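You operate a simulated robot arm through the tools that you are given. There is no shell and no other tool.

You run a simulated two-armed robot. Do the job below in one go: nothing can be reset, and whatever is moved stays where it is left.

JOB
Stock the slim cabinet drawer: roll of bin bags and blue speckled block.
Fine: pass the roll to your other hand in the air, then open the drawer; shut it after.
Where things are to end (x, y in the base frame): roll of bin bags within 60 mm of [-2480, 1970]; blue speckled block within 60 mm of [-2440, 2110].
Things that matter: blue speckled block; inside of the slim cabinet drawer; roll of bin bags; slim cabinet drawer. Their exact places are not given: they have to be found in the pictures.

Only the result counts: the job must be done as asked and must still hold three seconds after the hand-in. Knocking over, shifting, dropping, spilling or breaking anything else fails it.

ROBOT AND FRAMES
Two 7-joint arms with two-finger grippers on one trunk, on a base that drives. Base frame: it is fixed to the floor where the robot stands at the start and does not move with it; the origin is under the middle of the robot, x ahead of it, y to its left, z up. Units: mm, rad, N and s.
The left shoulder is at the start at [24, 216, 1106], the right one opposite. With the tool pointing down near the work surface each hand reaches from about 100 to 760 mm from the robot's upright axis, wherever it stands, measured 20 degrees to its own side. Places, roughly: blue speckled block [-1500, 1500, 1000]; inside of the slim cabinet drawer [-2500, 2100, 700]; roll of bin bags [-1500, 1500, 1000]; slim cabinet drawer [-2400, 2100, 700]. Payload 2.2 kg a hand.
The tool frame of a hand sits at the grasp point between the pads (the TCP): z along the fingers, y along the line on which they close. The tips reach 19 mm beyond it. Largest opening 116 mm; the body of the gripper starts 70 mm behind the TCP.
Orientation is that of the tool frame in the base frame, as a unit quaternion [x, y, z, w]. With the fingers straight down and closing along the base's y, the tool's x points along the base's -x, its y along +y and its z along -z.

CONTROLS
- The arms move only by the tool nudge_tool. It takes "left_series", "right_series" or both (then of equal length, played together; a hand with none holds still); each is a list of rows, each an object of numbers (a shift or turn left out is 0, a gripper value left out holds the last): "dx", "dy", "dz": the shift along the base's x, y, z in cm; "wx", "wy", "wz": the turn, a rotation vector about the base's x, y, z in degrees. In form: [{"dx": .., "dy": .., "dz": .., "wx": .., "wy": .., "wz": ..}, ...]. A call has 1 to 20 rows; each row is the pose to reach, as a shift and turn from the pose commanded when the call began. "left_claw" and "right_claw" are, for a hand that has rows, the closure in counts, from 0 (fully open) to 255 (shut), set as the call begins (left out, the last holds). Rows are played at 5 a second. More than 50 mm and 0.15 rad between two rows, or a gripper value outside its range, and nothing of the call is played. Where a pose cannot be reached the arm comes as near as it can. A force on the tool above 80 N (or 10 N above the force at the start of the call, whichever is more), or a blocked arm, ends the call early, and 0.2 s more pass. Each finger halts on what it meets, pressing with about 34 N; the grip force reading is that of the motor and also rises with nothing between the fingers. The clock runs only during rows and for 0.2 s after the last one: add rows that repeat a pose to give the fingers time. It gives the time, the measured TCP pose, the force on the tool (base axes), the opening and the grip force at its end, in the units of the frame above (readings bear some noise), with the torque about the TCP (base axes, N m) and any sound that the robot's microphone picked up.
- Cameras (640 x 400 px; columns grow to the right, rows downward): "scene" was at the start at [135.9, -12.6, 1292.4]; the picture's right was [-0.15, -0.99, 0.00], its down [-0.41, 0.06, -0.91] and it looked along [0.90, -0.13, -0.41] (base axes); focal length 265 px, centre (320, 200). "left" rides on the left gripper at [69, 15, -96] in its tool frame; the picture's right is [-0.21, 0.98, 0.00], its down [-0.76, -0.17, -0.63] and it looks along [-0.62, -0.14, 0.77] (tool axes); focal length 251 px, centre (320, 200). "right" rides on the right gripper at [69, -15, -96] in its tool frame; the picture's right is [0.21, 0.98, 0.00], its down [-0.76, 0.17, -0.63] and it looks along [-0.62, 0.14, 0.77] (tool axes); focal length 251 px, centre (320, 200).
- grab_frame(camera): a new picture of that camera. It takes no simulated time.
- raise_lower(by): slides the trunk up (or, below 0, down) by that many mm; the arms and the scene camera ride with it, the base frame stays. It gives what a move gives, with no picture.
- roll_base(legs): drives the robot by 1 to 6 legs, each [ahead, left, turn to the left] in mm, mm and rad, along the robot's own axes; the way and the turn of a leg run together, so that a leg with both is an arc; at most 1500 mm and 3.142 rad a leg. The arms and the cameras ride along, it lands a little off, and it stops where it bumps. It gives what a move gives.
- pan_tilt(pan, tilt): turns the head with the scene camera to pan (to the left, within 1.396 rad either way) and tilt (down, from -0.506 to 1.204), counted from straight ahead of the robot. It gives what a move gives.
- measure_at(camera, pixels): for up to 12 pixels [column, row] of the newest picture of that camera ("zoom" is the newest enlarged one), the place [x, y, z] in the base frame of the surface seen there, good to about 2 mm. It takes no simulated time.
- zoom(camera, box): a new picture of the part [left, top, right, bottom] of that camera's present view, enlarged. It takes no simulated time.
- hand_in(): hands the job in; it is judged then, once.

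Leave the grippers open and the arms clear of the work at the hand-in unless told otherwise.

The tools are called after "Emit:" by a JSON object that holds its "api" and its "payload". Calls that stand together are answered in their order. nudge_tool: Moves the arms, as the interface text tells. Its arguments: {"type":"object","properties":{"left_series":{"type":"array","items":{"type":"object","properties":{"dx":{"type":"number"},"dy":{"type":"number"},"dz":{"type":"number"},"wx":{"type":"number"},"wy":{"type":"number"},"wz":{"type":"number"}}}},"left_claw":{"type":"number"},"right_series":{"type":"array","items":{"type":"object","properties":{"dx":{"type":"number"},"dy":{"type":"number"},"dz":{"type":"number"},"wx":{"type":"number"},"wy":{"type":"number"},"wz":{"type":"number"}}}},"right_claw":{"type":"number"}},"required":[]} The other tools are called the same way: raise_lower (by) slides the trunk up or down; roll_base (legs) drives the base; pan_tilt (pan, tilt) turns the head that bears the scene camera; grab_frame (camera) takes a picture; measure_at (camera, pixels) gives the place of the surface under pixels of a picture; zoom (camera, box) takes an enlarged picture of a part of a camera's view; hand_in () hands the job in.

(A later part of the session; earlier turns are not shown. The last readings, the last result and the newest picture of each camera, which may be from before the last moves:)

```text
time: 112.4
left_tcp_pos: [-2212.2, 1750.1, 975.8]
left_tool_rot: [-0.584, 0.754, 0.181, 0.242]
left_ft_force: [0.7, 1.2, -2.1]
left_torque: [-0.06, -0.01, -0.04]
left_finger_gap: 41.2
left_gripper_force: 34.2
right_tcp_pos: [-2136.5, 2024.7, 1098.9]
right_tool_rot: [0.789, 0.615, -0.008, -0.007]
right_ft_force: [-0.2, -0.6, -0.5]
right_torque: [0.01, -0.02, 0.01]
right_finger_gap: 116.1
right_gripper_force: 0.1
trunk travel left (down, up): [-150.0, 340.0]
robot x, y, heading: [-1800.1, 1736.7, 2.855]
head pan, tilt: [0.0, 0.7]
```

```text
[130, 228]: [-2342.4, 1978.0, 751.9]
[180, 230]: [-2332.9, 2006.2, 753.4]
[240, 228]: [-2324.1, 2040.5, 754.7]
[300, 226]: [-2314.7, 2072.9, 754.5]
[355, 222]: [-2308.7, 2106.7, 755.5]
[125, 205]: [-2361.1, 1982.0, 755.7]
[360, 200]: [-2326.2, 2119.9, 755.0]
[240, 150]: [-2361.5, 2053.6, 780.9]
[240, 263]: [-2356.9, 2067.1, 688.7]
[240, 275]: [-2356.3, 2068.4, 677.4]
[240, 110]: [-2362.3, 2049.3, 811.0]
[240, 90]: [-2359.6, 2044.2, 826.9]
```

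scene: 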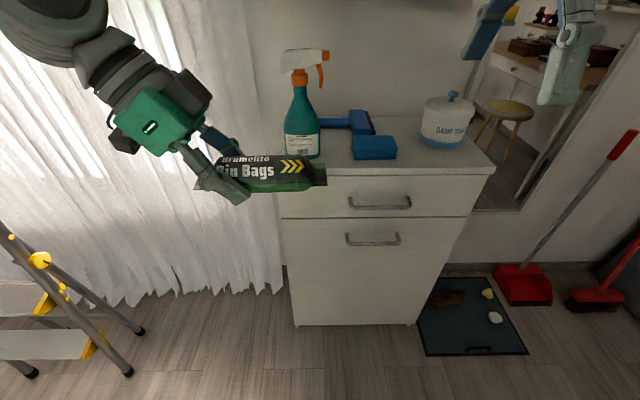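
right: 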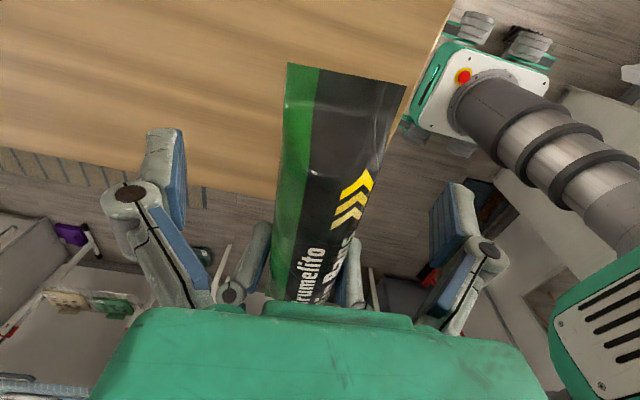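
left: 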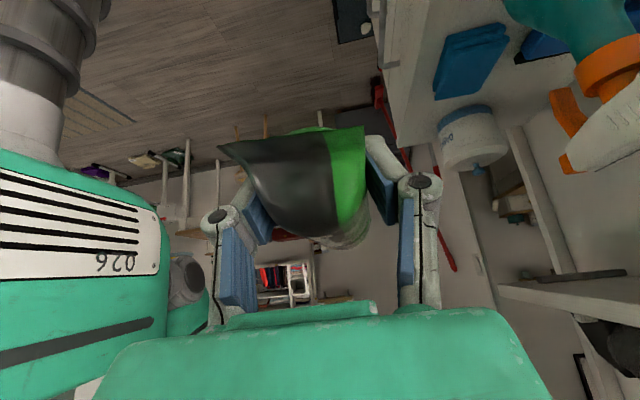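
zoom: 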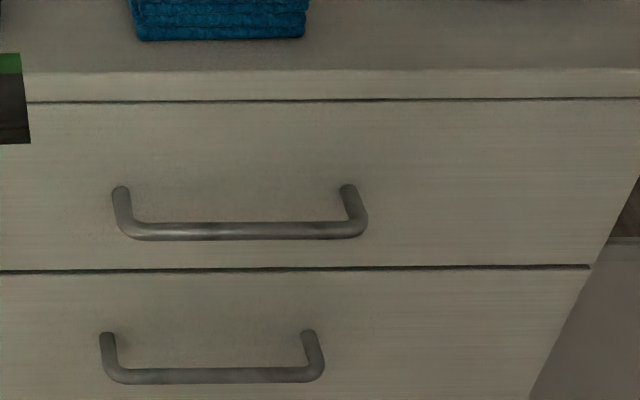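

Bar centre is about (-2329,2043,751), face at u≈2836, drawer front spans z 689–812. I now turn the right tool from pointing down to pointing at the cabinet (90° about the handle direction) while moving to z≈950, and shift the left hand 60 mm left.

Emit:
{"api": "nudge_tool", "payload": {"right_series": [{"dx": -0.89, "dy": 0.02, "dz": -0.93, "wx": 1.52, "wy": 5.42}, {"dx": -1.78, "dy": 0.03, "dz": -1.86, "wx": 3.04, "wy": 10.84}, {"dx": -2.67, "dy": 0.05, "dz": -2.79, "wx": 4.56, "wy": 16.26}, {"dx": -3.56, "dy": 0.07, "dz": -3.72, "wx": 6.08, "wy": 21.68}, {"dx": -4.45, "dy": 0.08, "dz": -4.66, "wx": 7.6, "wy": 27.1}, {"dx": -5.35, "dy": 0.1, "dz": -5.59, "wx": 9.12, "wy": 32.5}, {"dx": -6.24, "dy": 0.11, "dz": -6.52, "wx": 10.64, "wy": 37.9}, {"dx": -7.13, "dy": 0.13, "dz": -7.45, "wx": 12.16, "wy": 43.4}, {"dx": -8.02, "dy": 0.15, "dz": -8.38, "wx": 13.68, "wy": 48.8}, {"dx": -8.91, "dy": 0.16, "dz": -9.31, "wx": 15.2, "wy": 54.2}, {"dx": -9.8, "dy": 0.18, "dz": -10.24, "wx": 16.72, "wy": 59.6}, {"dx": -10.7, "dy": 0.2, "dz": -11.17, "wx": 18.24, "wy": 65.0}, {"dx": -11.6, "dy": 0.21, "dz": -12.1, "wx": 19.76, "wy": 70.5}, {"dx": -12.5, "dy": 0.23, "dz": -13.04, "wx": 21.28, "wy": 75.9}, {"dx": -13.4, "dy": 0.24, "dz": -13.97, "wx": 22.8, "wy": 81.3}, {"dx": -14.26, "dy": 0.26, "dz": -14.9, "wx": 24.3, "wy": 86.7}, {"dx": -14.26, "dy": 0.26, "dz": -14.9, "wx": 24.3, "wy": 86.7}, {"dx": -14.26, "dy": 0.26, "dz": -14.9, "wx": 24.3, "wy": 86.7}], "left_series": [{"dx": -0.2, "dy": -0.6}, {"dx": -0.3, "dy": -1.2}, {"dx": -0.5, "dy": -1.8}, {"dx": -0.7, "dy": -2.4}, {"dx": -0.8, "dy": -3.0}, {"dx": -1.0, "dy": -3.6}, {"dx": -1.2, "dy": -4.2}, {"dx": -1.3, "dy": -4.8}, {"dx": -1.5, "dy": -5.4}, {"dx": -1.6, "dy": -5.8}, {"dx": -1.6, "dy": -5.8}, {"dx": -1.6, "dy": -5.8}, {"dx": -1.6, "dy": -5.8}, {"dx": -1.6, "dy": -5.8}, {"dx": -1.6, "dy": -5.8}, {"dx": -1.6, "dy": -5.8}, {"dx": -1.6, "dy": -5.8}, {"dx": -1.6, "dy": -5.8}]}}

Emit:
{"api": "grab_frame", "payload": {"camera": "scene"}}

Emit:
{"api": "grab_frame", "payload": {"camera": "right"}}

```text
time: 116.2
left_tcp_pos: [-2227.0, 1692.5, 974.9]
left_tool_rot: [-0.583, 0.754, 0.18, 0.243]
left_ft_force: [1.3, -0.7, -2.2]
left_torque: [-0.04, -0.01, 0.04]
left_finger_gap: 41.0
left_gripper_force: 34.2
right_tcp_pos: [-2278.8, 2026.2, 949.5]
right_tool_rot: [-0.55, -0.432, 0.425, 0.575]
right_ft_force: [0.1, 1.8, 0.5]
right_torque: [0.01, -0.02, -0.01]
right_finger_gap: 115.9
right_gripper_force: 0.1
trunk travel left (down, up): [-150.0, 340.0]
robot x, y, heading: [-1799.9, 1738.3, 2.858]
head pan, tilt: [0.0, 0.7]
```

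```text
taken
```

scene: 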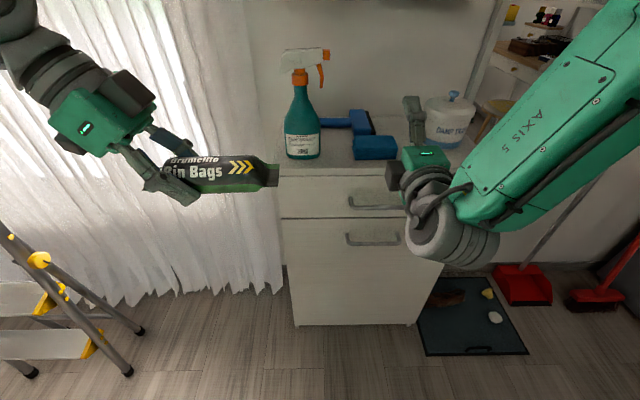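

```text
taken
```

right: 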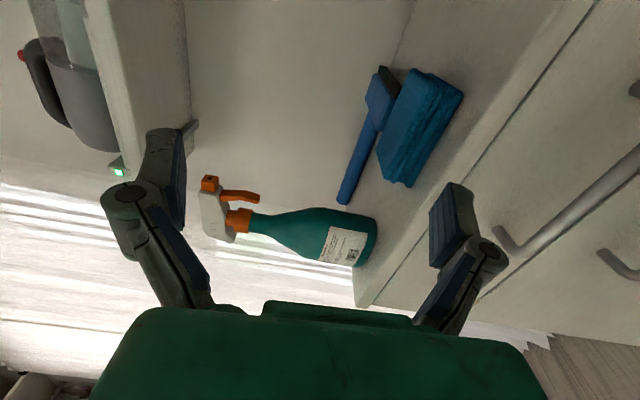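

The right tool points level at the cabinet. I close it partly (about 66 mm opening) and go down to handle height, 110 mm short of the bar.

Emit:
{"api": "nudge_tool", "payload": {"right_series": [{"dx": 0.5, "dy": -0.1, "dz": -1.5}, {"dx": 1.0, "dy": -0.2, "dz": -3.2}, {"dx": 1.5, "dy": -0.3, "dz": -4.9}, {"dx": 2.0, "dy": -0.45, "dz": -6.6}, {"dx": 2.5, "dy": -0.55, "dz": -8.3}, {"dx": 3.0, "dy": -0.65, "dz": -10.0}, {"dx": 3.5, "dy": -0.77, "dz": -11.7}, {"dx": 4.0, "dy": -0.88, "dz": -13.4}, {"dx": 4.5, "dy": -1.0, "dz": -15.1}, {"dx": 5.0, "dy": -1.1, "dz": -16.8}, {"dx": 5.3, "dy": -1.2, "dz": -18.4}, {"dx": 5.6, "dy": -1.24, "dz": -19.4}, {"dx": 5.6, "dy": -1.24, "dz": -19.85}, {"dx": 5.6, "dy": -1.24, "dz": -19.85}, {"dx": 5.6, "dy": -1.24, "dz": -19.85}], "right_claw": 110}}

Emit:
{"api": "grab_frame", "payload": {"camera": "scene"}}

Emit:
{"api": "grab_frame", "payload": {"camera": "right"}}

```text
time: 119.4
left_tcp_pos: [-2228.6, 1692.7, 975.6]
left_tool_rot: [-0.583, 0.754, 0.181, 0.243]
left_ft_force: [0.3, 0.2, -1.5]
left_torque: [-0.03, -0.01, 0.01]
left_finger_gap: 40.9
left_gripper_force: 34.1
right_tcp_pos: [-2223.6, 2015.0, 750.5]
right_tool_rot: [-0.549, -0.431, 0.425, 0.576]
right_ft_force: [0.0, 0.1, -0.1]
right_torque: [0.0, -0.01, 0.02]
right_finger_gap: 66.0
right_gripper_force: 0.1
trunk travel left (down, up): [-150.0, 340.0]
robot x, y, heading: [-1800.4, 1734.1, 2.856]
head pan, tilt: [0.0, 0.7]
```

```text
taken
```

scene: 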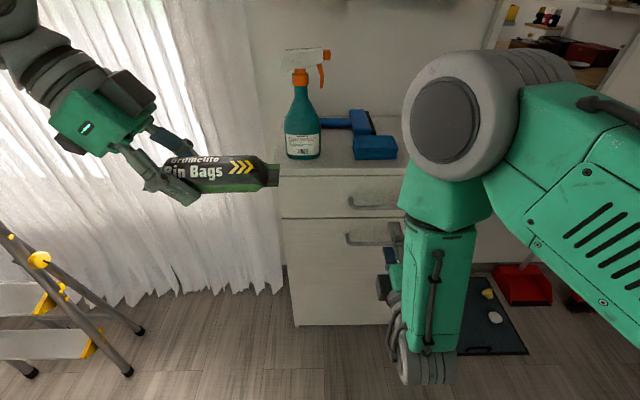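

```text
taken
```

right: 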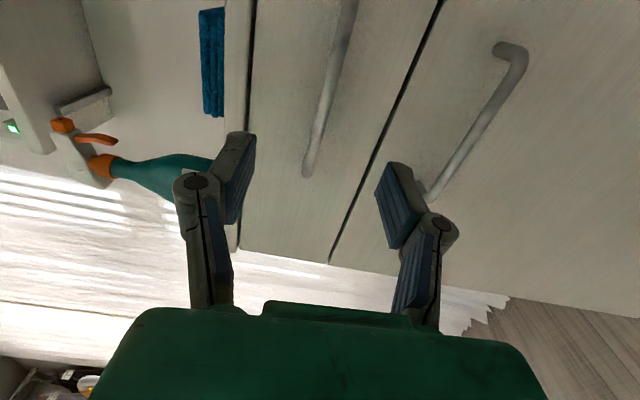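

The handle (325,90 in the right view) lies between the finger planes. The elbow is high on the right; I measure how far it is from the cabinet's items, and measure the handle from the right camera.

Emit:
{"api": "measure_at", "payload": {"camera": "scene", "pixels": [[420, 130], [410, 100], [460, 60], [405, 190], [410, 240], [430, 380], [375, 150], [305, 90]]}}

Emit:
{"api": "measure_at", "payload": {"camera": "right", "pixels": [[308, 170], [320, 120], [330, 80], [345, 20], [260, 120], [360, 120], [215, 60], [245, 60], [435, 190], [510, 50]]}}

```text
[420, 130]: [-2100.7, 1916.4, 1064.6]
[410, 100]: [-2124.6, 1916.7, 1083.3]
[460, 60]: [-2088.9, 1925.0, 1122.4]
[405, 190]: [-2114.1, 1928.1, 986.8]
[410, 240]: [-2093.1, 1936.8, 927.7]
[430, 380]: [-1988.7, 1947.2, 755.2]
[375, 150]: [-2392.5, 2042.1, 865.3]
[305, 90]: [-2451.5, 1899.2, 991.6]
```

```text
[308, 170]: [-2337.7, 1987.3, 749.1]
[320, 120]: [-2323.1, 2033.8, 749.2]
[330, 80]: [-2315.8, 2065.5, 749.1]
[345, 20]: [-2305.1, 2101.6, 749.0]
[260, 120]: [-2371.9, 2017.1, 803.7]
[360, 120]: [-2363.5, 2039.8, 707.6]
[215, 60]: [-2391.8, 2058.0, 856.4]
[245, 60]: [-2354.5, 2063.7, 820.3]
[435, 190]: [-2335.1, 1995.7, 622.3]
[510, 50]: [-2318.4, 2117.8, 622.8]
```

Handle bar z≈749, about 40 mm off the face; the elbow is well clear. I advance about 107 mm so the bar sits between the pads.

Emit:
{"api": "nudge_tool", "payload": {"right_series": [{"dx": -1.3, "dy": 0.35}, {"dx": -2.6, "dy": 0.7}, {"dx": -3.9, "dy": 1.05}, {"dx": -5.2, "dy": 1.4}, {"dx": -6.5, "dy": 1.75}, {"dx": -7.8, "dy": 2.1}, {"dx": -8.8, "dy": 2.4}, {"dx": -9.6, "dy": 2.6}, {"dx": -10.2, "dy": 2.75}, {"dx": -10.35, "dy": 2.8}, {"dx": -10.35, "dy": 2.8}, {"dx": -10.35, "dy": 2.8}], "right_claw": 110}}

Emit:
{"api": "grab_frame", "payload": {"camera": "right"}}

```text
time: 122.0
left_tcp_pos: [-2227.7, 1692.5, 976.0]
left_tool_rot: [-0.583, 0.754, 0.18, 0.243]
left_ft_force: [0.2, -0.6, -1.8]
left_torque: [-0.05, 0.01, 0.03]
left_finger_gap: 41.0
left_gripper_force: 34.0
right_tcp_pos: [-2325.6, 2044.0, 751.6]
right_tool_rot: [-0.551, -0.431, 0.424, 0.575]
right_ft_force: [0.5, -1.0, 0.8]
right_torque: [-0.02, 0.01, -0.01]
right_finger_gap: 65.7
right_gripper_force: 0.0
trunk travel left (down, up): [-150.0, 340.0]
robot x, y, heading: [-1801.5, 1738.0, 2.856]
head pan, tilt: [0.0, 0.7]
```

```text
taken
```

right: 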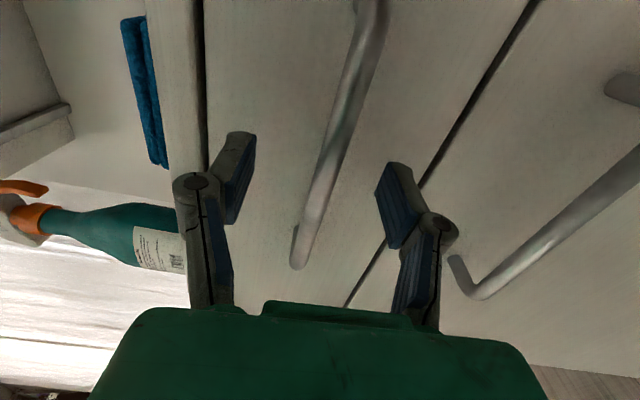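

The bar passes right through the grasp point (about (325,190)). I close the right gripper on it.

Emit:
{"api": "nudge_tool", "payload": {"right_series": [{}, {}, {}, {}, {}], "right_claw": 255}}

Emit:
{"api": "grab_frame", "payload": {"camera": "right"}}

```text
time: 123.2
left_tcp_pos: [-2228.0, 1692.7, 975.4]
left_tool_rot: [-0.583, 0.754, 0.18, 0.243]
left_ft_force: [-0.1, 0.0, -0.7]
left_torque: [-0.06, -0.02, -0.02]
left_finger_gap: 41.0
left_gripper_force: 34.2
right_tcp_pos: [-2326.2, 2043.2, 750.4]
right_tool_rot: [-0.551, -0.432, 0.424, 0.574]
right_ft_force: [1.2, 0.3, -8.9]
right_torque: [-0.84, 0.22, -0.02]
right_finger_gap: 5.9
right_gripper_force: 32.7
trunk travel left (down, up): [-150.0, 340.0]
robot x, y, heading: [-1799.1, 1740.7, 2.853]
head pan, tilt: [0.0, 0.7]
```

```text
taken
```

right: 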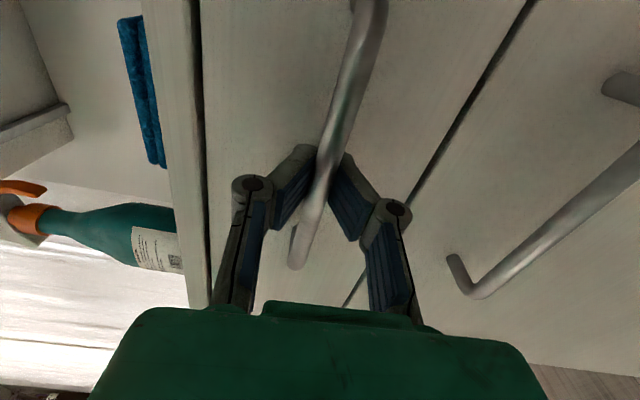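

The bar is held (gap 5.9 mm). I pull gently 60 mm along the drawer's way out, (0.963,-0.27), and check.

Emit:
{"api": "nudge_tool", "payload": {"right_series": [{"dx": 0.5, "dy": -0.14}, {"dx": 1.1, "dy": -0.3}, {"dx": 1.8, "dy": -0.5}, {"dx": 2.6, "dy": -0.73}, {"dx": 3.4, "dy": -0.95}, {"dx": 4.2, "dy": -1.18}, {"dx": 5.0, "dy": -1.4}, {"dx": 5.8, "dy": -1.62}, {"dx": 5.8, "dy": -1.62}]}}

Emit:
{"api": "grab_frame", "payload": {"camera": "scene"}}

```text
time: 125.2
left_tcp_pos: [-2228.7, 1693.6, 975.1]
left_tool_rot: [-0.584, 0.753, 0.18, 0.243]
left_ft_force: [-0.5, -0.5, -1.7]
left_torque: [-0.03, 0.02, -0.02]
left_finger_gap: 40.8
left_gripper_force: 33.5
right_tcp_pos: [-2268.6, 2027.0, 751.6]
right_tool_rot: [-0.552, -0.432, 0.424, 0.574]
right_ft_force: [-0.7, 0.9, -20.4]
right_torque: [-0.78, 0.2, 0.08]
right_finger_gap: 6.0
right_gripper_force: 31.8
trunk travel left (down, up): [-150.0, 340.0]
robot x, y, heading: [-1801.9, 1742.3, 2.861]
head pan, tilt: [0.0, 0.7]
```

```text
taken
```

scene: 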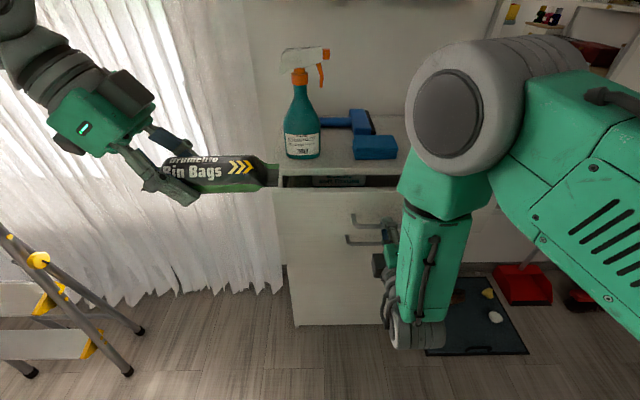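

The drawer follows (the opening shows at (340,182)). I pull another 160 mm, slightly lower to ease the vertical load.

Emit:
{"api": "nudge_tool", "payload": {"right_series": [{"dx": 0.6, "dy": -0.17, "dz": -0.1}, {"dx": 1.4, "dy": -0.4, "dz": -0.1}, {"dx": 2.3, "dy": -0.64, "dz": -0.1}, {"dx": 3.3, "dy": -0.92, "dz": -0.1}, {"dx": 4.4, "dy": -1.23, "dz": -0.1}, {"dx": 5.5, "dy": -1.54, "dz": -0.1}, {"dx": 6.6, "dy": -1.85, "dz": -0.1}, {"dx": 7.7, "dy": -2.16, "dz": -0.1}, {"dx": 8.8, "dy": -2.46, "dz": -0.1}, {"dx": 9.9, "dy": -2.77, "dz": -0.1}, {"dx": 11.0, "dy": -3.08, "dz": -0.1}, {"dx": 12.1, "dy": -3.39, "dz": -0.1}, {"dx": 13.2, "dy": -3.7, "dz": -0.1}, {"dx": 14.2, "dy": -3.98, "dz": -0.1}, {"dx": 15.0, "dy": -4.2, "dz": -0.1}, {"dx": 15.4, "dy": -4.31, "dz": -0.1}, {"dx": 15.4, "dy": -4.31, "dz": -0.1}]}}

Emit:
{"api": "grab_frame", "payload": {"camera": "scene"}}

```text
time: 128.8
left_tcp_pos: [-2231.0, 1694.1, 974.8]
left_tool_rot: [-0.584, 0.753, 0.178, 0.243]
left_ft_force: [-0.1, 0.1, -2.0]
left_torque: [-0.05, 0.0, 0.01]
left_finger_gap: 40.8
left_gripper_force: 34.5
right_tcp_pos: [-2182.6, 2004.6, 749.9]
right_tool_rot: [-0.559, -0.438, 0.419, 0.566]
right_ft_force: [-0.9, -0.6, -71.6]
right_torque: [-0.69, 0.02, 0.25]
right_finger_gap: 6.0
right_gripper_force: 31.8
right hand out of reach, approached as far as the arm can: row 9, 10, 11, 12, 13, 14, 15, 16, 17
trunk travel left (down, up): [-150.0, 340.0]
robot x, y, heading: [-1803.2, 1736.9, 2.856]
head pan, tilt: [0.0, 0.7]
```

```text
taken
```

scene: 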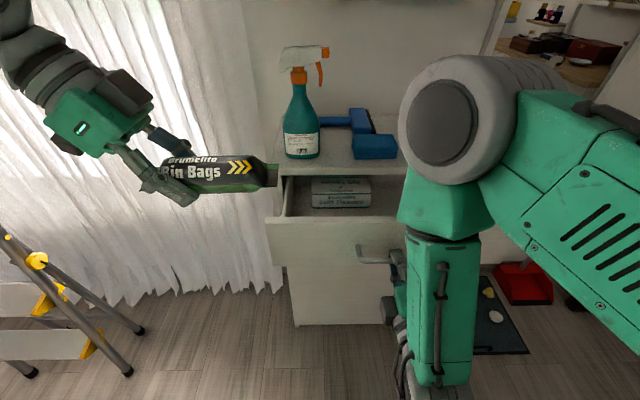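

The arm reached its near limit at about 149 mm of opening and carries a vertical load of 72 N. A package is already in the drawer (340,190). I first ease the hand back 10 mm to relieve the load.

Emit:
{"api": "nudge_tool", "payload": {"right_series": [{"dx": -0.5, "dy": 0.14}, {"dx": -1.0, "dy": 0.28}, {"dx": -1.0, "dy": 0.28}]}}

Emit:
{"api": "zoom", "payload": {"camera": "scene", "box": [250, 130, 420, 270]}}

```text
time: 129.6
left_tcp_pos: [-2231.3, 1694.2, 973.7]
left_tool_rot: [-0.583, 0.754, 0.179, 0.244]
left_ft_force: [-0.1, 0.6, -2.0]
left_torque: [-0.06, -0.01, -0.02]
left_finger_gap: 40.7
left_gripper_force: 34.5
right_tcp_pos: [-2192.0, 2006.3, 750.4]
right_tool_rot: [-0.559, -0.438, 0.419, 0.566]
right_ft_force: [0.9, -4.2, -69.8]
right_torque: [-0.83, 0.04, -0.06]
right_finger_gap: 6.0
right_gripper_force: 32.8
trunk travel left (down, up): [-150.0, 340.0]
robot x, y, heading: [-1797.6, 1736.5, 2.853]
head pan, tilt: [0.0, 0.7]
```

```text
2.86 times, centred on (335, 200) of scene
```

zoom: 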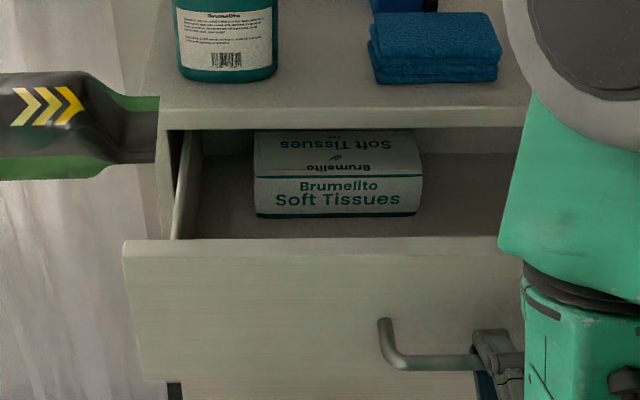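

The tissue box is in the back part of the drawer. The commanded pose follows the reachable one, so I lower the command by 6 mm to relieve the vertical load.

Emit:
{"api": "nudge_tool", "payload": {"right_series": [{"dz": -0.2}, {"dz": -0.4}, {"dz": -0.6}, {"dz": -0.6}]}}

Emit:
{"api": "measure_at", "payload": {"camera": "zoom", "pixels": [[260, 195], [330, 195], [415, 195], [340, 150], [258, 215], [415, 212], [220, 220], [470, 220], [180, 240], [330, 250], [190, 190], [470, 160]]}}

```text
time: 130.6
left_tcp_pos: [-2229.6, 1692.6, 974.8]
left_tool_rot: [-0.584, 0.753, 0.18, 0.244]
left_ft_force: [0.6, 0.1, -0.8]
left_torque: [-0.05, 0.04, -0.01]
left_finger_gap: 40.8
left_gripper_force: 34.4
right_tcp_pos: [-2193.2, 2006.0, 750.7]
right_tool_rot: [-0.553, -0.433, 0.423, 0.572]
right_ft_force: [-1.3, -5.5, -39.8]
right_torque: [-0.81, 0.17, -0.12]
right_finger_gap: 5.9
right_gripper_force: 32.3
trunk travel left (down, up): [-150.0, 340.0]
robot x, y, heading: [-1799.7, 1740.6, 2.858]
head pan, tilt: [0.0, 0.7]
```

```text
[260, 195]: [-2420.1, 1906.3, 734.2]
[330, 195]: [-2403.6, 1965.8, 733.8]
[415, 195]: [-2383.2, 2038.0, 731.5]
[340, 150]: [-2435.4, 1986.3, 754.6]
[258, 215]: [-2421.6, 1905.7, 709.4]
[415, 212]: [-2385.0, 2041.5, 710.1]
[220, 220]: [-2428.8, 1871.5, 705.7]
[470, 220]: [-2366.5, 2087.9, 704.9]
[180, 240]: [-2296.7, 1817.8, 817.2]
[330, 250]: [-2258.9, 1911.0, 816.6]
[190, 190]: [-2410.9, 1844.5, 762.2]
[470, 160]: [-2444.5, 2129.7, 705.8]
```

Load dropped to 40 N. I lower the command another 8 mm, then open the gripper to let go of the handle.

Emit:
{"api": "nudge_tool", "payload": {"right_series": [{"dz": -0.3}, {"dz": -0.6}, {"dz": -0.8}, {"dz": -0.8}]}}

Emit:
{"api": "nudge_tool", "payload": {"right_series": [{}, {}, {}, {}], "right_claw": 110}}

Emit:
{"api": "grab_frame", "payload": {"camera": "right"}}

```text
time: 131.6
left_tcp_pos: [-2227.2, 1691.3, 976.9]
left_tool_rot: [-0.583, 0.754, 0.182, 0.242]
left_ft_force: [-0.6, 0.3, -1.9]
left_torque: [-0.01, -0.01, 0.0]
left_finger_gap: 40.9
left_gripper_force: 33.8
right_tcp_pos: [-2190.6, 2005.1, 751.0]
right_tool_rot: [-0.547, -0.427, 0.427, 0.58]
right_ft_force: [0.1, 4.4, 31.2]
right_torque: [-0.78, 0.34, 0.2]
right_finger_gap: 5.9
right_gripper_force: 31.9
trunk travel left (down, up): [-150.0, 340.0]
robot x, y, heading: [-1799.5, 1735.1, 2.853]
head pan, tilt: [0.0, 0.7]
```

```text
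time: 132.6
left_tcp_pos: [-2228.6, 1692.8, 975.4]
left_tool_rot: [-0.584, 0.753, 0.181, 0.243]
left_ft_force: [0.1, -0.2, -2.9]
left_torque: [-0.04, 0.0, 0.03]
left_finger_gap: 40.9
left_gripper_force: 33.9
right_tcp_pos: [-2191.0, 2005.6, 746.0]
right_tool_rot: [-0.551, -0.431, 0.424, 0.575]
right_ft_force: [0.8, -0.2, 0.0]
right_torque: [-0.01, 0.03, -0.02]
right_finger_gap: 66.1
right_gripper_force: 0.1
trunk travel left (down, up): [-150.0, 340.0]
robot x, y, heading: [-1802.0, 1740.5, 2.857]
head pan, tilt: [0.0, 0.7]
```

```text
taken
```

right: 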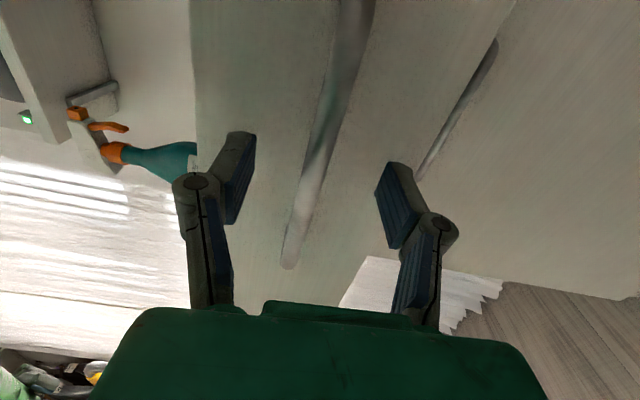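

The handle is free. Since the arm cannot retract further here, I slide the open fingers sideways along the bar past its right end (95 mm), then lift to z≈900.

Emit:
{"api": "nudge_tool", "payload": {"right_series": [{"dx": 0.0, "dy": 0.0, "dz": 0.4}, {"dx": 0.3, "dy": 1.1, "dz": 0.4}, {"dx": 0.65, "dy": 2.3, "dz": 0.4}, {"dx": 1.0, "dy": 3.5, "dz": 0.4}, {"dx": 1.3, "dy": 4.7, "dz": 0.4}, {"dx": 1.65, "dy": 5.9, "dz": 0.4}, {"dx": 2.0, "dy": 7.1, "dz": 0.4}, {"dx": 2.35, "dy": 8.3, "dz": 0.4}, {"dx": 2.6, "dy": 9.2, "dz": 0.4}, {"dx": 2.6, "dy": 9.2, "dz": 0.4}]}}

Emit:
{"api": "grab_frame", "payload": {"camera": "right"}}

Emit:
{"api": "grab_frame", "payload": {"camera": "scene"}}

```text
time: 134.8
left_tcp_pos: [-2228.1, 1691.8, 975.5]
left_tool_rot: [-0.582, 0.755, 0.179, 0.243]
left_ft_force: [-0.1, 0.2, -2.3]
left_torque: [-0.03, 0.0, 0.01]
left_finger_gap: 40.7
left_gripper_force: 33.8
right_tcp_pos: [-2166.0, 2096.8, 750.0]
right_tool_rot: [-0.552, -0.431, 0.425, 0.574]
right_ft_force: [0.6, -0.7, -0.2]
right_torque: [-0.02, -0.01, 0.0]
right_finger_gap: 66.1
right_gripper_force: 0.1
trunk travel left (down, up): [-150.0, 340.0]
robot x, y, heading: [-1800.4, 1736.0, 2.853]
head pan, tilt: [0.0, 0.7]
```

```text
taken
```

right: 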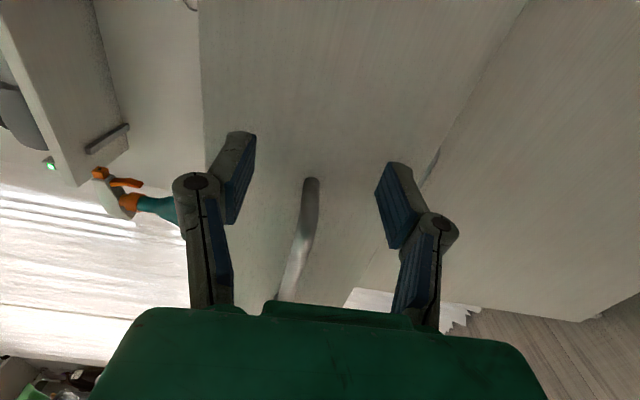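

```text
taken
```

scene: 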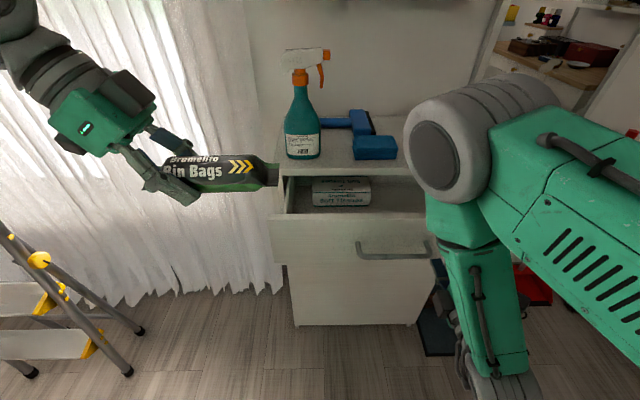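

The fingers are past the handle's right end (311,180). I lift straight up 150 mm.

Emit:
{"api": "nudge_tool", "payload": {"right_series": [{"dz": 1.5}, {"dz": 3.2}, {"dz": 5.0}, {"dz": 7.0}, {"dz": 9.0}, {"dz": 11.0}, {"dz": 13.0}, {"dz": 14.4}, {"dz": 15.0}, {"dz": 15.0}]}}

Emit:
{"api": "grab_frame", "payload": {"camera": "scene"}}

```text
time: 137.0
left_tcp_pos: [-2228.2, 1691.3, 974.8]
left_tool_rot: [-0.584, 0.754, 0.18, 0.242]
left_ft_force: [-0.5, -0.4, -2.0]
left_torque: [-0.09, 0.03, 0.03]
left_finger_gap: 40.5
left_gripper_force: 33.7
right_tcp_pos: [-2181.7, 2107.7, 878.3]
right_tool_rot: [-0.567, -0.422, 0.417, 0.571]
right_ft_force: [0.6, -0.1, 0.4]
right_torque: [0.02, -0.01, -0.04]
right_finger_gap: 66.0
right_gripper_force: 0.0
right hand out of reach, approached as far as the arm can: row 6, 7, 8, 9, 10
trunk travel left (down, up): [-150.0, 340.0]
robot x, y, heading: [-1802.2, 1742.5, 2.854]
head pan, tilt: [0.0, 0.7]
```

```text
taken
```

scene: 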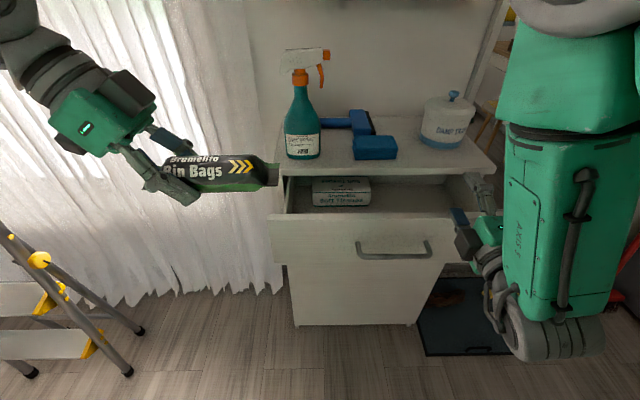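

It stopped at z=878 at its reach limit, clear above the drawer front (z 817). I turn the tool back to pointing down (−90° about the handle direction) while rising 60 mm.

Emit:
{"api": "nudge_tool", "payload": {"right_series": [{"dz": 0.4, "wx": -1.52, "wy": -5.42}, {"dz": 0.8, "wx": -3.04, "wy": -10.84}, {"dz": 1.2, "wx": -4.56, "wy": -16.26}, {"dz": 1.6, "wx": -6.08, "wy": -21.68}, {"dz": 2.0, "wx": -7.6, "wy": -27.1}, {"dz": 2.4, "wx": -9.12, "wy": -32.5}, {"dz": 2.8, "wx": -10.64, "wy": -37.9}, {"dz": 3.2, "wx": -12.16, "wy": -43.4}, {"dz": 3.6, "wx": -13.68, "wy": -48.8}, {"dz": 4.0, "wx": -15.2, "wy": -54.2}, {"dz": 4.4, "wx": -16.72, "wy": -59.6}, {"dz": 4.8, "wx": -18.24, "wy": -65.0}, {"dz": 5.2, "wx": -19.76, "wy": -70.5}, {"dz": 5.6, "wx": -21.28, "wy": -75.9}, {"dz": 6.0, "wx": -22.8, "wy": -81.3}, {"dz": 6.0, "wx": -24.3, "wy": -86.7}, {"dz": 6.0, "wx": -24.3, "wy": -86.7}, {"dz": 6.0, "wx": -24.3, "wy": -86.7}], "right_claw": 255}}

Emit:
{"api": "grab_frame", "payload": {"camera": "scene"}}

Emit:
{"api": "grab_frame", "payload": {"camera": "right"}}

```text
time: 137.6
left_tcp_pos: [-2224.6, 1693.4, 977.4]
left_tool_rot: [-0.583, 0.754, 0.181, 0.242]
left_ft_force: [-0.4, -0.2, -1.6]
left_torque: [-0.05, 0.02, -0.01]
left_finger_gap: 40.8
left_gripper_force: 34.0
right_tcp_pos: [-2170.1, 2096.8, 818.1]
right_tool_rot: [0.646, 0.471, -0.351, -0.487]
right_ft_force: [0.0, -0.3, -0.2]
right_torque: [0.0, -0.02, 0.02]
right_finger_gap: 0.0
right_gripper_force: 28.2
right hand out of reach, approached as far as the arm can: row 1, 2, 3
trunk travel left (down, up): [-150.0, 340.0]
robot x, y, heading: [-1802.5, 1736.3, 2.858]
head pan, tilt: [0.0, 0.7]
stopped in row 3 (right hand): the arm was blocked; the commanded pose is now the measured one
```

```text
taken
```

scene: 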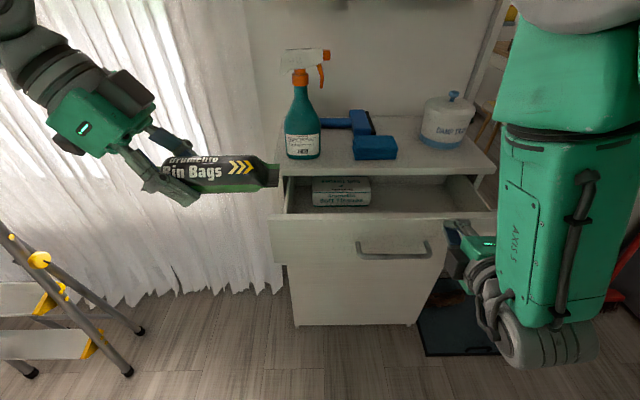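

```text
taken
```

right: 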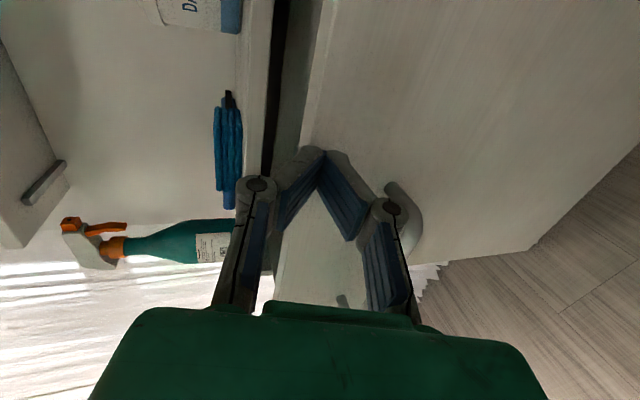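

The arm is strongly folded and dropped to z=818, touching nothing (force ≈0). I raise the trunk 100 mm so both hands rise clear, then work further forward.

Emit:
{"api": "raise_lower", "payload": {"by": 100}}

Emit:
{"api": "nudge_tool", "payload": {"right_series": [{"dx": -1.2, "dy": 0.3}, {"dx": -2.5, "dy": 0.7}, {"dx": -3.8, "dy": 1.05}, {"dx": -5.1, "dy": 1.4}, {"dx": -6.4, "dy": 1.8}, {"dx": -7.7, "dy": 2.15}, {"dx": -7.7, "dy": 2.15}]}}

Emit:
{"api": "grab_frame", "payload": {"camera": "scene"}}

```text
time: 139.0
left_tcp_pos: [-2226.2, 1692.1, 1075.6]
left_tool_rot: [-0.584, 0.753, 0.181, 0.242]
left_ft_force: [-0.6, -0.4, -1.6]
left_torque: [-0.03, 0.03, 0.01]
left_finger_gap: 40.6
left_gripper_force: 34.0
right_tcp_pos: [-2171.6, 2095.5, 917.4]
right_tool_rot: [0.646, 0.471, -0.352, -0.487]
right_ft_force: [0.1, -0.4, 0.0]
right_torque: [0.01, 0.0, 0.0]
right_finger_gap: 0.2
right_gripper_force: 28.6
trunk travel left (down, up): [-250.0, 240.0]
robot x, y, heading: [-1800.8, 1740.5, 2.858]
head pan, tilt: [0.0, 0.7]
```

```text
time: 140.6
left_tcp_pos: [-2225.0, 1692.1, 1076.6]
left_tool_rot: [-0.583, 0.754, 0.18, 0.243]
left_ft_force: [-0.3, 0.6, -1.0]
left_torque: [-0.06, -0.03, -0.01]
left_finger_gap: 40.5
left_gripper_force: 34.1
right_tcp_pos: [-2198.1, 2110.1, 918.4]
right_tool_rot: [0.661, 0.456, -0.348, -0.485]
right_ft_force: [-0.6, 0.4, -0.2]
right_torque: [0.0, 0.01, -0.03]
right_finger_gap: 0.2
right_gripper_force: 28.4
right hand out of reach, approached as far as the arm can: row 3, 4, 5, 6, 7
trunk travel left (down, up): [-250.0, 240.0]
robot x, y, heading: [-1798.1, 1738.5, 2.854]
head pan, tilt: [0.0, 0.7]
```

```text
taken
```

scene: 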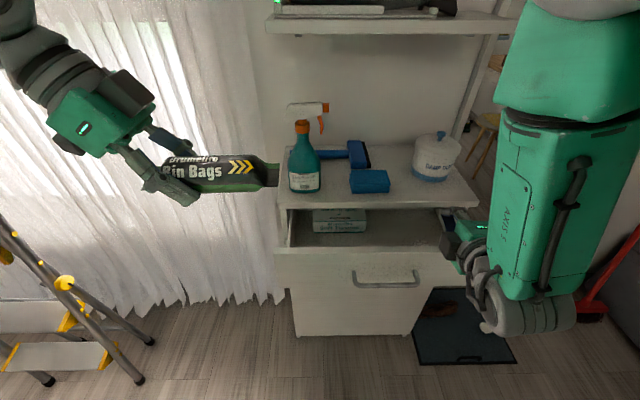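

It again reports a reach limit. I try moving the right hand left (toward the robot's centre) and a little forward at this height, where the arm was comfortable before.

Emit:
{"api": "nudge_tool", "payload": {"right_series": [{"dx": -0.4, "dy": -0.8}, {"dx": -0.9, "dy": -1.7}, {"dx": -1.5, "dy": -2.7}, {"dx": -2.1, "dy": -3.7}, {"dx": -2.8, "dy": -4.7}, {"dx": -3.4, "dy": -5.7}, {"dx": -4.0, "dy": -6.7}, {"dx": -4.0, "dy": -6.7}]}}

Emit:
{"api": "grab_frame", "payload": {"camera": "scene"}}

```text
time: 142.4
left_tcp_pos: [-2225.2, 1692.0, 1077.5]
left_tool_rot: [-0.582, 0.755, 0.18, 0.243]
left_ft_force: [-0.6, -0.1, -0.5]
left_torque: [-0.06, 0.01, 0.02]
left_finger_gap: 40.3
left_gripper_force: 33.6
right_tcp_pos: [-2243.8, 2033.7, 922.7]
right_tool_rot: [0.649, 0.471, -0.35, -0.485]
right_ft_force: [0.0, -0.9, -0.2]
right_torque: [0.0, 0.01, 0.02]
right_finger_gap: 0.0
right_gripper_force: 28.9
trunk travel left (down, up): [-250.0, 240.0]
robot x, y, heading: [-1799.7, 1736.8, 2.853]
head pan, tilt: [0.0, 0.7]
```

```text
taken
```

scene: 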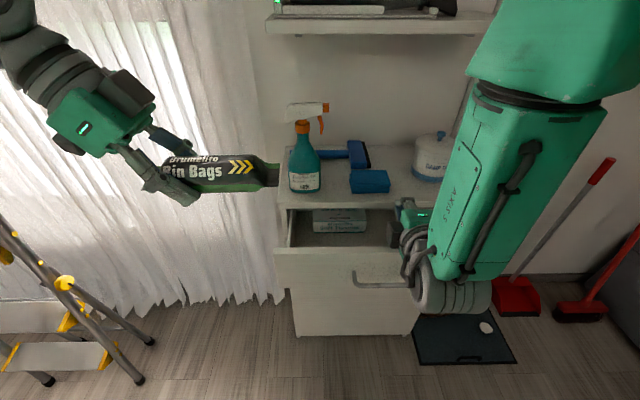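

That worked; the hand is at (-2244,2034,923). Now I turn it down by the remaining 73°, rising 30 mm.

Emit:
{"api": "nudge_tool", "payload": {"right_series": [{"dz": 0.3, "wx": -1.64, "wy": -5.86}, {"dz": 0.6, "wx": -3.28, "wy": -11.7}, {"dz": 0.9, "wx": -4.93, "wy": -17.6}, {"dz": 1.2, "wx": -6.57, "wy": -23.4}, {"dz": 1.5, "wx": -8.2, "wy": -29.3}, {"dz": 1.8, "wx": -9.85, "wy": -35.2}, {"dz": 2.1, "wx": -11.5, "wy": -41.0}, {"dz": 2.4, "wx": -13.1, "wy": -46.9}, {"dz": 2.7, "wx": -14.8, "wy": -52.7}, {"dz": 3.0, "wx": -16.4, "wy": -58.6}, {"dz": 3.0, "wx": -18.1, "wy": -64.4}, {"dz": 3.0, "wx": -19.7, "wy": -70.3}, {"dz": 3.0, "wx": -19.7, "wy": -70.3}, {"dz": 3.0, "wx": -19.7, "wy": -70.3}]}}

Emit:
{"api": "grab_frame", "payload": {"camera": "scene"}}

Emit:
{"api": "grab_frame", "payload": {"camera": "right"}}

```text
time: 145.4
left_tcp_pos: [-2225.8, 1692.6, 1076.1]
left_tool_rot: [-0.583, 0.755, 0.18, 0.242]
left_ft_force: [-0.1, 0.7, -1.6]
left_torque: [-0.06, 0.05, -0.02]
left_finger_gap: 40.4
left_gripper_force: 33.9
right_tcp_pos: [-2249.1, 2042.9, 973.7]
right_tool_rot: [0.807, 0.59, -0.018, -0.011]
right_ft_force: [0.4, 1.1, 0.5]
right_torque: [-0.01, 0.0, -0.03]
right_finger_gap: 0.0
right_gripper_force: 28.2
right hand out of reach, approached as far as the arm can: row 8
trunk travel left (down, up): [-250.0, 240.0]
robot x, y, heading: [-1797.9, 1738.3, 2.851]
head pan, tilt: [0.0, 0.7]
```

```text
taken
```

scene: 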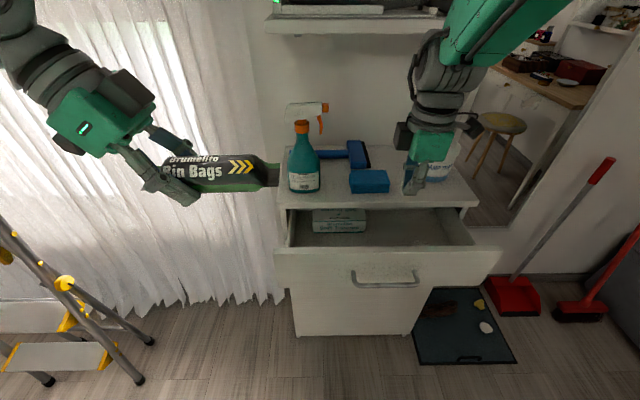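

```text
taken
```

right: 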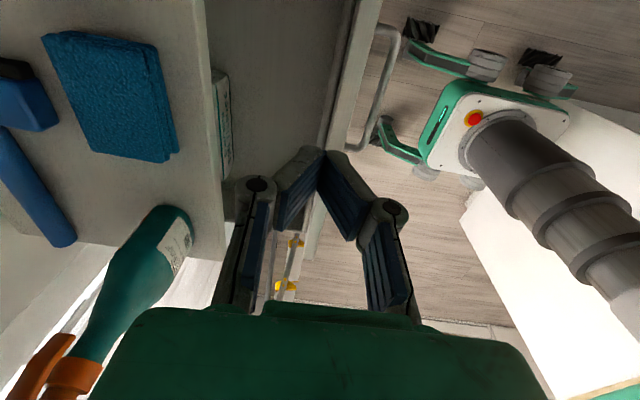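

The right hand points down at (-2249,2043,974). I zoom on the open drawer to measure its front panel, inside floor and the tissue box.

Emit:
{"api": "zoom", "payload": {"camera": "scene", "box": [260, 180, 510, 300]}}

Emit:
{"api": "measure_at", "payload": {"camera": "zoom", "pixels": [[60, 180], [300, 175], [560, 175], [300, 165], [300, 185], [140, 130], [265, 130], [200, 95], [350, 140], [500, 150], [85, 150], [540, 140]]}}

```text
2.56 times, centred on (385, 240) of scene
```

zoom: 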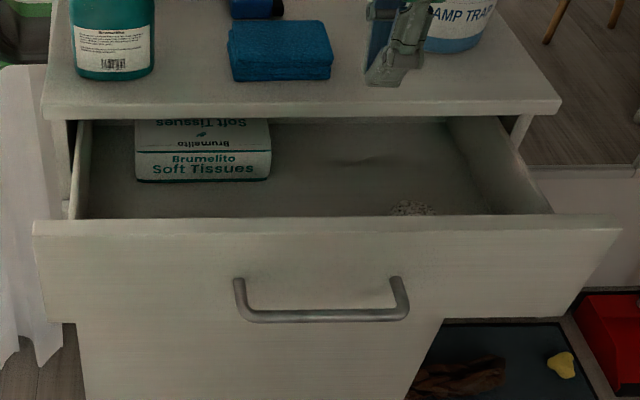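

```text
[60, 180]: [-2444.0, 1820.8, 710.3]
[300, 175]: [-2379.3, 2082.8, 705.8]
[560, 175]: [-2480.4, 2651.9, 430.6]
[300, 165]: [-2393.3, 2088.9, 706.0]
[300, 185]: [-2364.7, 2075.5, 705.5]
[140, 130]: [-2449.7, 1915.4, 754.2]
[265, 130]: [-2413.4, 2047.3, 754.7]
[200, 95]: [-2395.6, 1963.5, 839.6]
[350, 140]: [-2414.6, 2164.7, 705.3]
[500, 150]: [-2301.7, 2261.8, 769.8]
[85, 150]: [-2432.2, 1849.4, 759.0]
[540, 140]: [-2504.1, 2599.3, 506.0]
```

There is also a beige speckled thing near the front of the drawer at zoom (412,208). I measure it and the drawer edges.

Emit:
{"api": "measure_at", "payload": {"camera": "zoom", "pixels": [[412, 205], [400, 206], [425, 207], [430, 212], [395, 212], [100, 217], [300, 217], [540, 212], [40, 225], [300, 225], [600, 225], [330, 130]]}}

Emit:
{"api": "measure_at", "payload": {"camera": "right", "pixels": [[225, 130], [300, 60], [330, 100], [345, 100], [335, 20], [360, 20], [260, 30], [385, 60], [225, 180], [310, 230]]}}

```text
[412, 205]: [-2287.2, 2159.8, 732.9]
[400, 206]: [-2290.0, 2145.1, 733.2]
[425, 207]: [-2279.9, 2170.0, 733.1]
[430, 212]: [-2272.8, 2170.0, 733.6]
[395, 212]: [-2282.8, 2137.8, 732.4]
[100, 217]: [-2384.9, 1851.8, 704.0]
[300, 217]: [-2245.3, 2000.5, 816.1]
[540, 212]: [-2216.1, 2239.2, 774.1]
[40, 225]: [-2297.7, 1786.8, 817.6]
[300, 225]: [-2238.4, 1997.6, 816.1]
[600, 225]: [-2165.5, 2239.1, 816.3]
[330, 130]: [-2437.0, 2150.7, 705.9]
```

```text
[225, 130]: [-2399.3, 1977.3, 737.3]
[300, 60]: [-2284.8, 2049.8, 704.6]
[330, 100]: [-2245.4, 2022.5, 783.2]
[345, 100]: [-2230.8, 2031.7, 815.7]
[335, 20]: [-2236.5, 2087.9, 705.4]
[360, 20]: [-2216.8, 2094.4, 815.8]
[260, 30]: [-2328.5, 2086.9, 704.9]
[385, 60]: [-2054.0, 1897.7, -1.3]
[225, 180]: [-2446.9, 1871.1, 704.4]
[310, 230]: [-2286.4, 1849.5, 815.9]
```

The beige block (top z≈733) lies at about v 1440–1475, right of where my block goes; the tissue box sits at the back left. I use the closed right fingers to hook behind the front panel (inner edge u≈2704, top z 816) at v≈1368: first shift at height, then down to z≈795.

Emit:
{"api": "nudge_tool", "payload": {"right_series": [{"dx": -0.4, "dy": 0.5, "dz": -0.5}, {"dx": -0.8, "dy": 1.0, "dz": -1.5}, {"dx": -0.8, "dy": 1.0, "dz": -3.0}, {"dx": -0.8, "dy": 1.0, "dz": -4.5}, {"dx": -0.8, "dy": 1.0, "dz": -6.0}, {"dx": -0.8, "dy": 1.0, "dz": -7.5}, {"dx": -0.8, "dy": 1.0, "dz": -9.0}, {"dx": -0.8, "dy": 1.0, "dz": -10.5}, {"dx": -0.8, "dy": 1.0, "dz": -12.0}, {"dx": -0.8, "dy": 1.0, "dz": -12.5}, {"dx": -0.8, "dy": 1.0, "dz": -12.5}]}}

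Emit:
{"api": "grab_frame", "payload": {"camera": "right"}}

Emit:
{"api": "grab_frame", "payload": {"camera": "scene"}}

```text
time: 147.8
left_tcp_pos: [-2226.5, 1691.6, 1076.3]
left_tool_rot: [-0.582, 0.754, 0.181, 0.244]
left_ft_force: [-0.3, -0.5, -1.1]
left_torque: [-0.02, -0.01, 0.02]
left_finger_gap: 40.3
left_gripper_force: 33.9
right_tcp_pos: [-2253.7, 2048.8, 832.3]
right_tool_rot: [0.805, 0.593, 0.0, -0.01]
right_ft_force: [-0.4, -0.5, -1.0]
right_torque: [0.0, -0.04, -0.02]
right_finger_gap: 0.1
right_gripper_force: 28.7
trunk travel left (down, up): [-250.0, 240.0]
robot x, y, heading: [-1797.9, 1742.6, 2.858]
head pan, tilt: [0.0, 0.7]
```

```text
taken
```

right: 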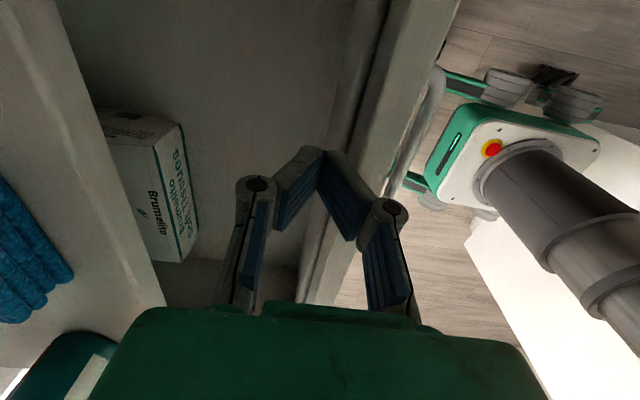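

```text
taken
```

scene: 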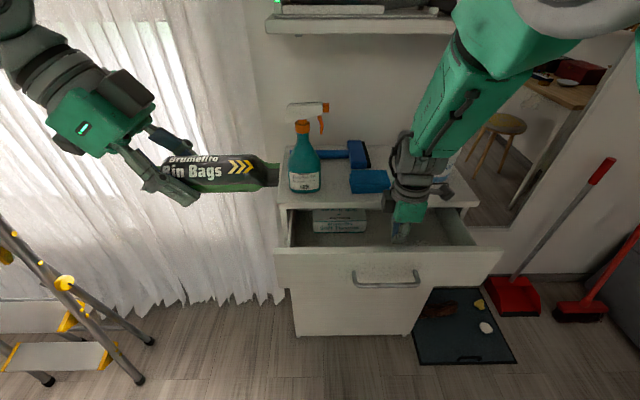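

The fingers are above the drawer just behind the panel. Because their knuckles are wider, I move 20 mm further in and then down to z≈792.

Emit:
{"api": "nudge_tool", "payload": {"right_series": [{"dx": -0.7, "dy": 0.2}, {"dx": -1.4, "dy": 0.4}, {"dx": -1.93, "dy": 0.54}, {"dx": -1.93, "dy": 0.54, "dz": -1.0}, {"dx": -1.93, "dy": 0.54, "dz": -2.0}, {"dx": -1.93, "dy": 0.54, "dz": -3.0}, {"dx": -1.93, "dy": 0.54, "dz": -4.0}, {"dx": -1.93, "dy": 0.54, "dz": -4.0}, {"dx": -1.93, "dy": 0.54, "dz": -4.0}]}}

Emit:
{"api": "grab_frame", "payload": {"camera": "right"}}

```text
time: 149.8
left_tcp_pos: [-2226.3, 1692.3, 1077.1]
left_tool_rot: [-0.582, 0.755, 0.18, 0.243]
left_ft_force: [0.0, 1.2, -1.5]
left_torque: [-0.03, 0.03, 0.02]
left_finger_gap: 40.4
left_gripper_force: 34.1
right_tcp_pos: [-2270.7, 2050.5, 789.0]
right_tool_rot: [0.8, 0.599, 0.009, -0.015]
right_ft_force: [-0.4, -0.6, 0.1]
right_torque: [0.03, -0.01, 0.02]
right_finger_gap: 0.0
right_gripper_force: 28.6
trunk travel left (down, up): [-250.0, 240.0]
robot x, y, heading: [-1796.1, 1739.2, 2.851]
head pan, tilt: [0.0, 0.7]
```

```text
taken
```

right: 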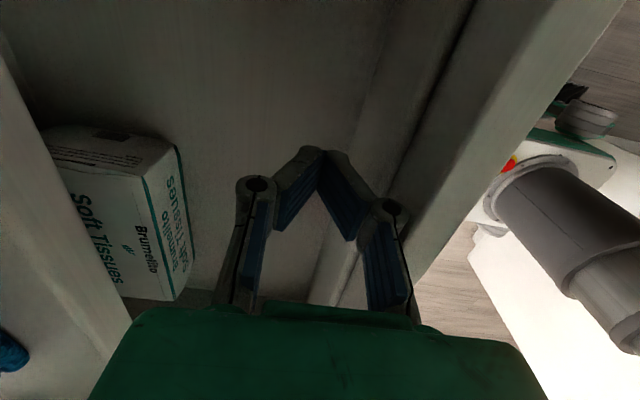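

The fingers are inside behind the panel without contact. I pull 100 mm toward me, slowly.

Emit:
{"api": "nudge_tool", "payload": {"right_series": [{"dx": 0.8, "dy": -0.22}, {"dx": 1.6, "dy": -0.45}, {"dx": 2.4, "dy": -0.67}, {"dx": 3.2, "dy": -0.9}, {"dx": 4.0, "dy": -1.12}, {"dx": 4.8, "dy": -1.35}, {"dx": 5.6, "dy": -1.57}, {"dx": 6.4, "dy": -1.8}, {"dx": 7.2, "dy": -2.02}, {"dx": 8.0, "dy": -2.25}, {"dx": 8.8, "dy": -2.47}, {"dx": 9.6, "dy": -2.7}, {"dx": 9.6, "dy": -2.7}]}}

Emit:
{"api": "grab_frame", "payload": {"camera": "scene"}}

Emit:
{"api": "grab_frame", "payload": {"camera": "right"}}

```text
time: 152.2
left_tcp_pos: [-2221.8, 1692.8, 1078.6]
left_tool_rot: [-0.583, 0.755, 0.183, 0.239]
left_ft_force: [2.0, -0.9, -2.1]
left_torque: [-0.05, 0.09, 0.02]
left_finger_gap: 40.3
left_gripper_force: 34.1
right_tcp_pos: [-2200.3, 2037.7, 792.0]
right_tool_rot: [0.807, 0.589, -0.013, -0.032]
right_ft_force: [-56.1, 9.4, -26.0]
right_torque: [0.16, -0.46, -0.24]
right_finger_gap: 0.2
right_gripper_force: 28.6
trunk travel left (down, up): [-250.0, 240.0]
robot x, y, heading: [-1799.3, 1738.5, 2.858]
head pan, tilt: [0.0, 0.7]
stopped in row 12 (right hand): the force on the tool passed its limit at 86 N (the readings are from after the stop); the commanded pose is now the measured one
```

```text
taken
```

scene: 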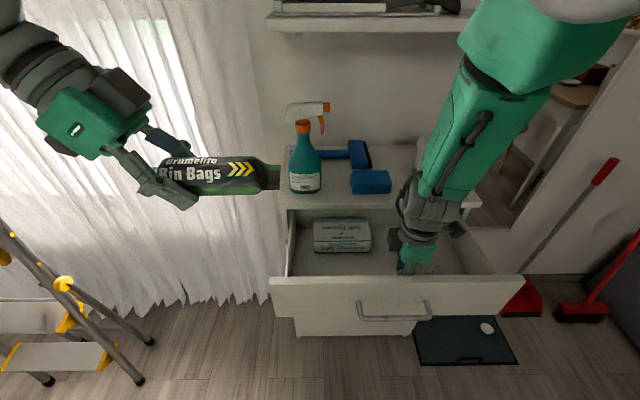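

```text
taken
```

right: 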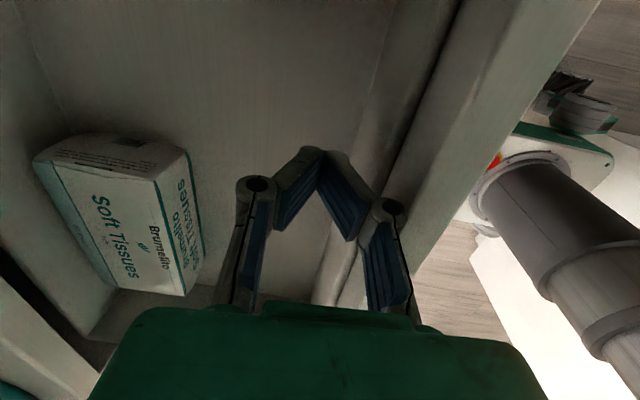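

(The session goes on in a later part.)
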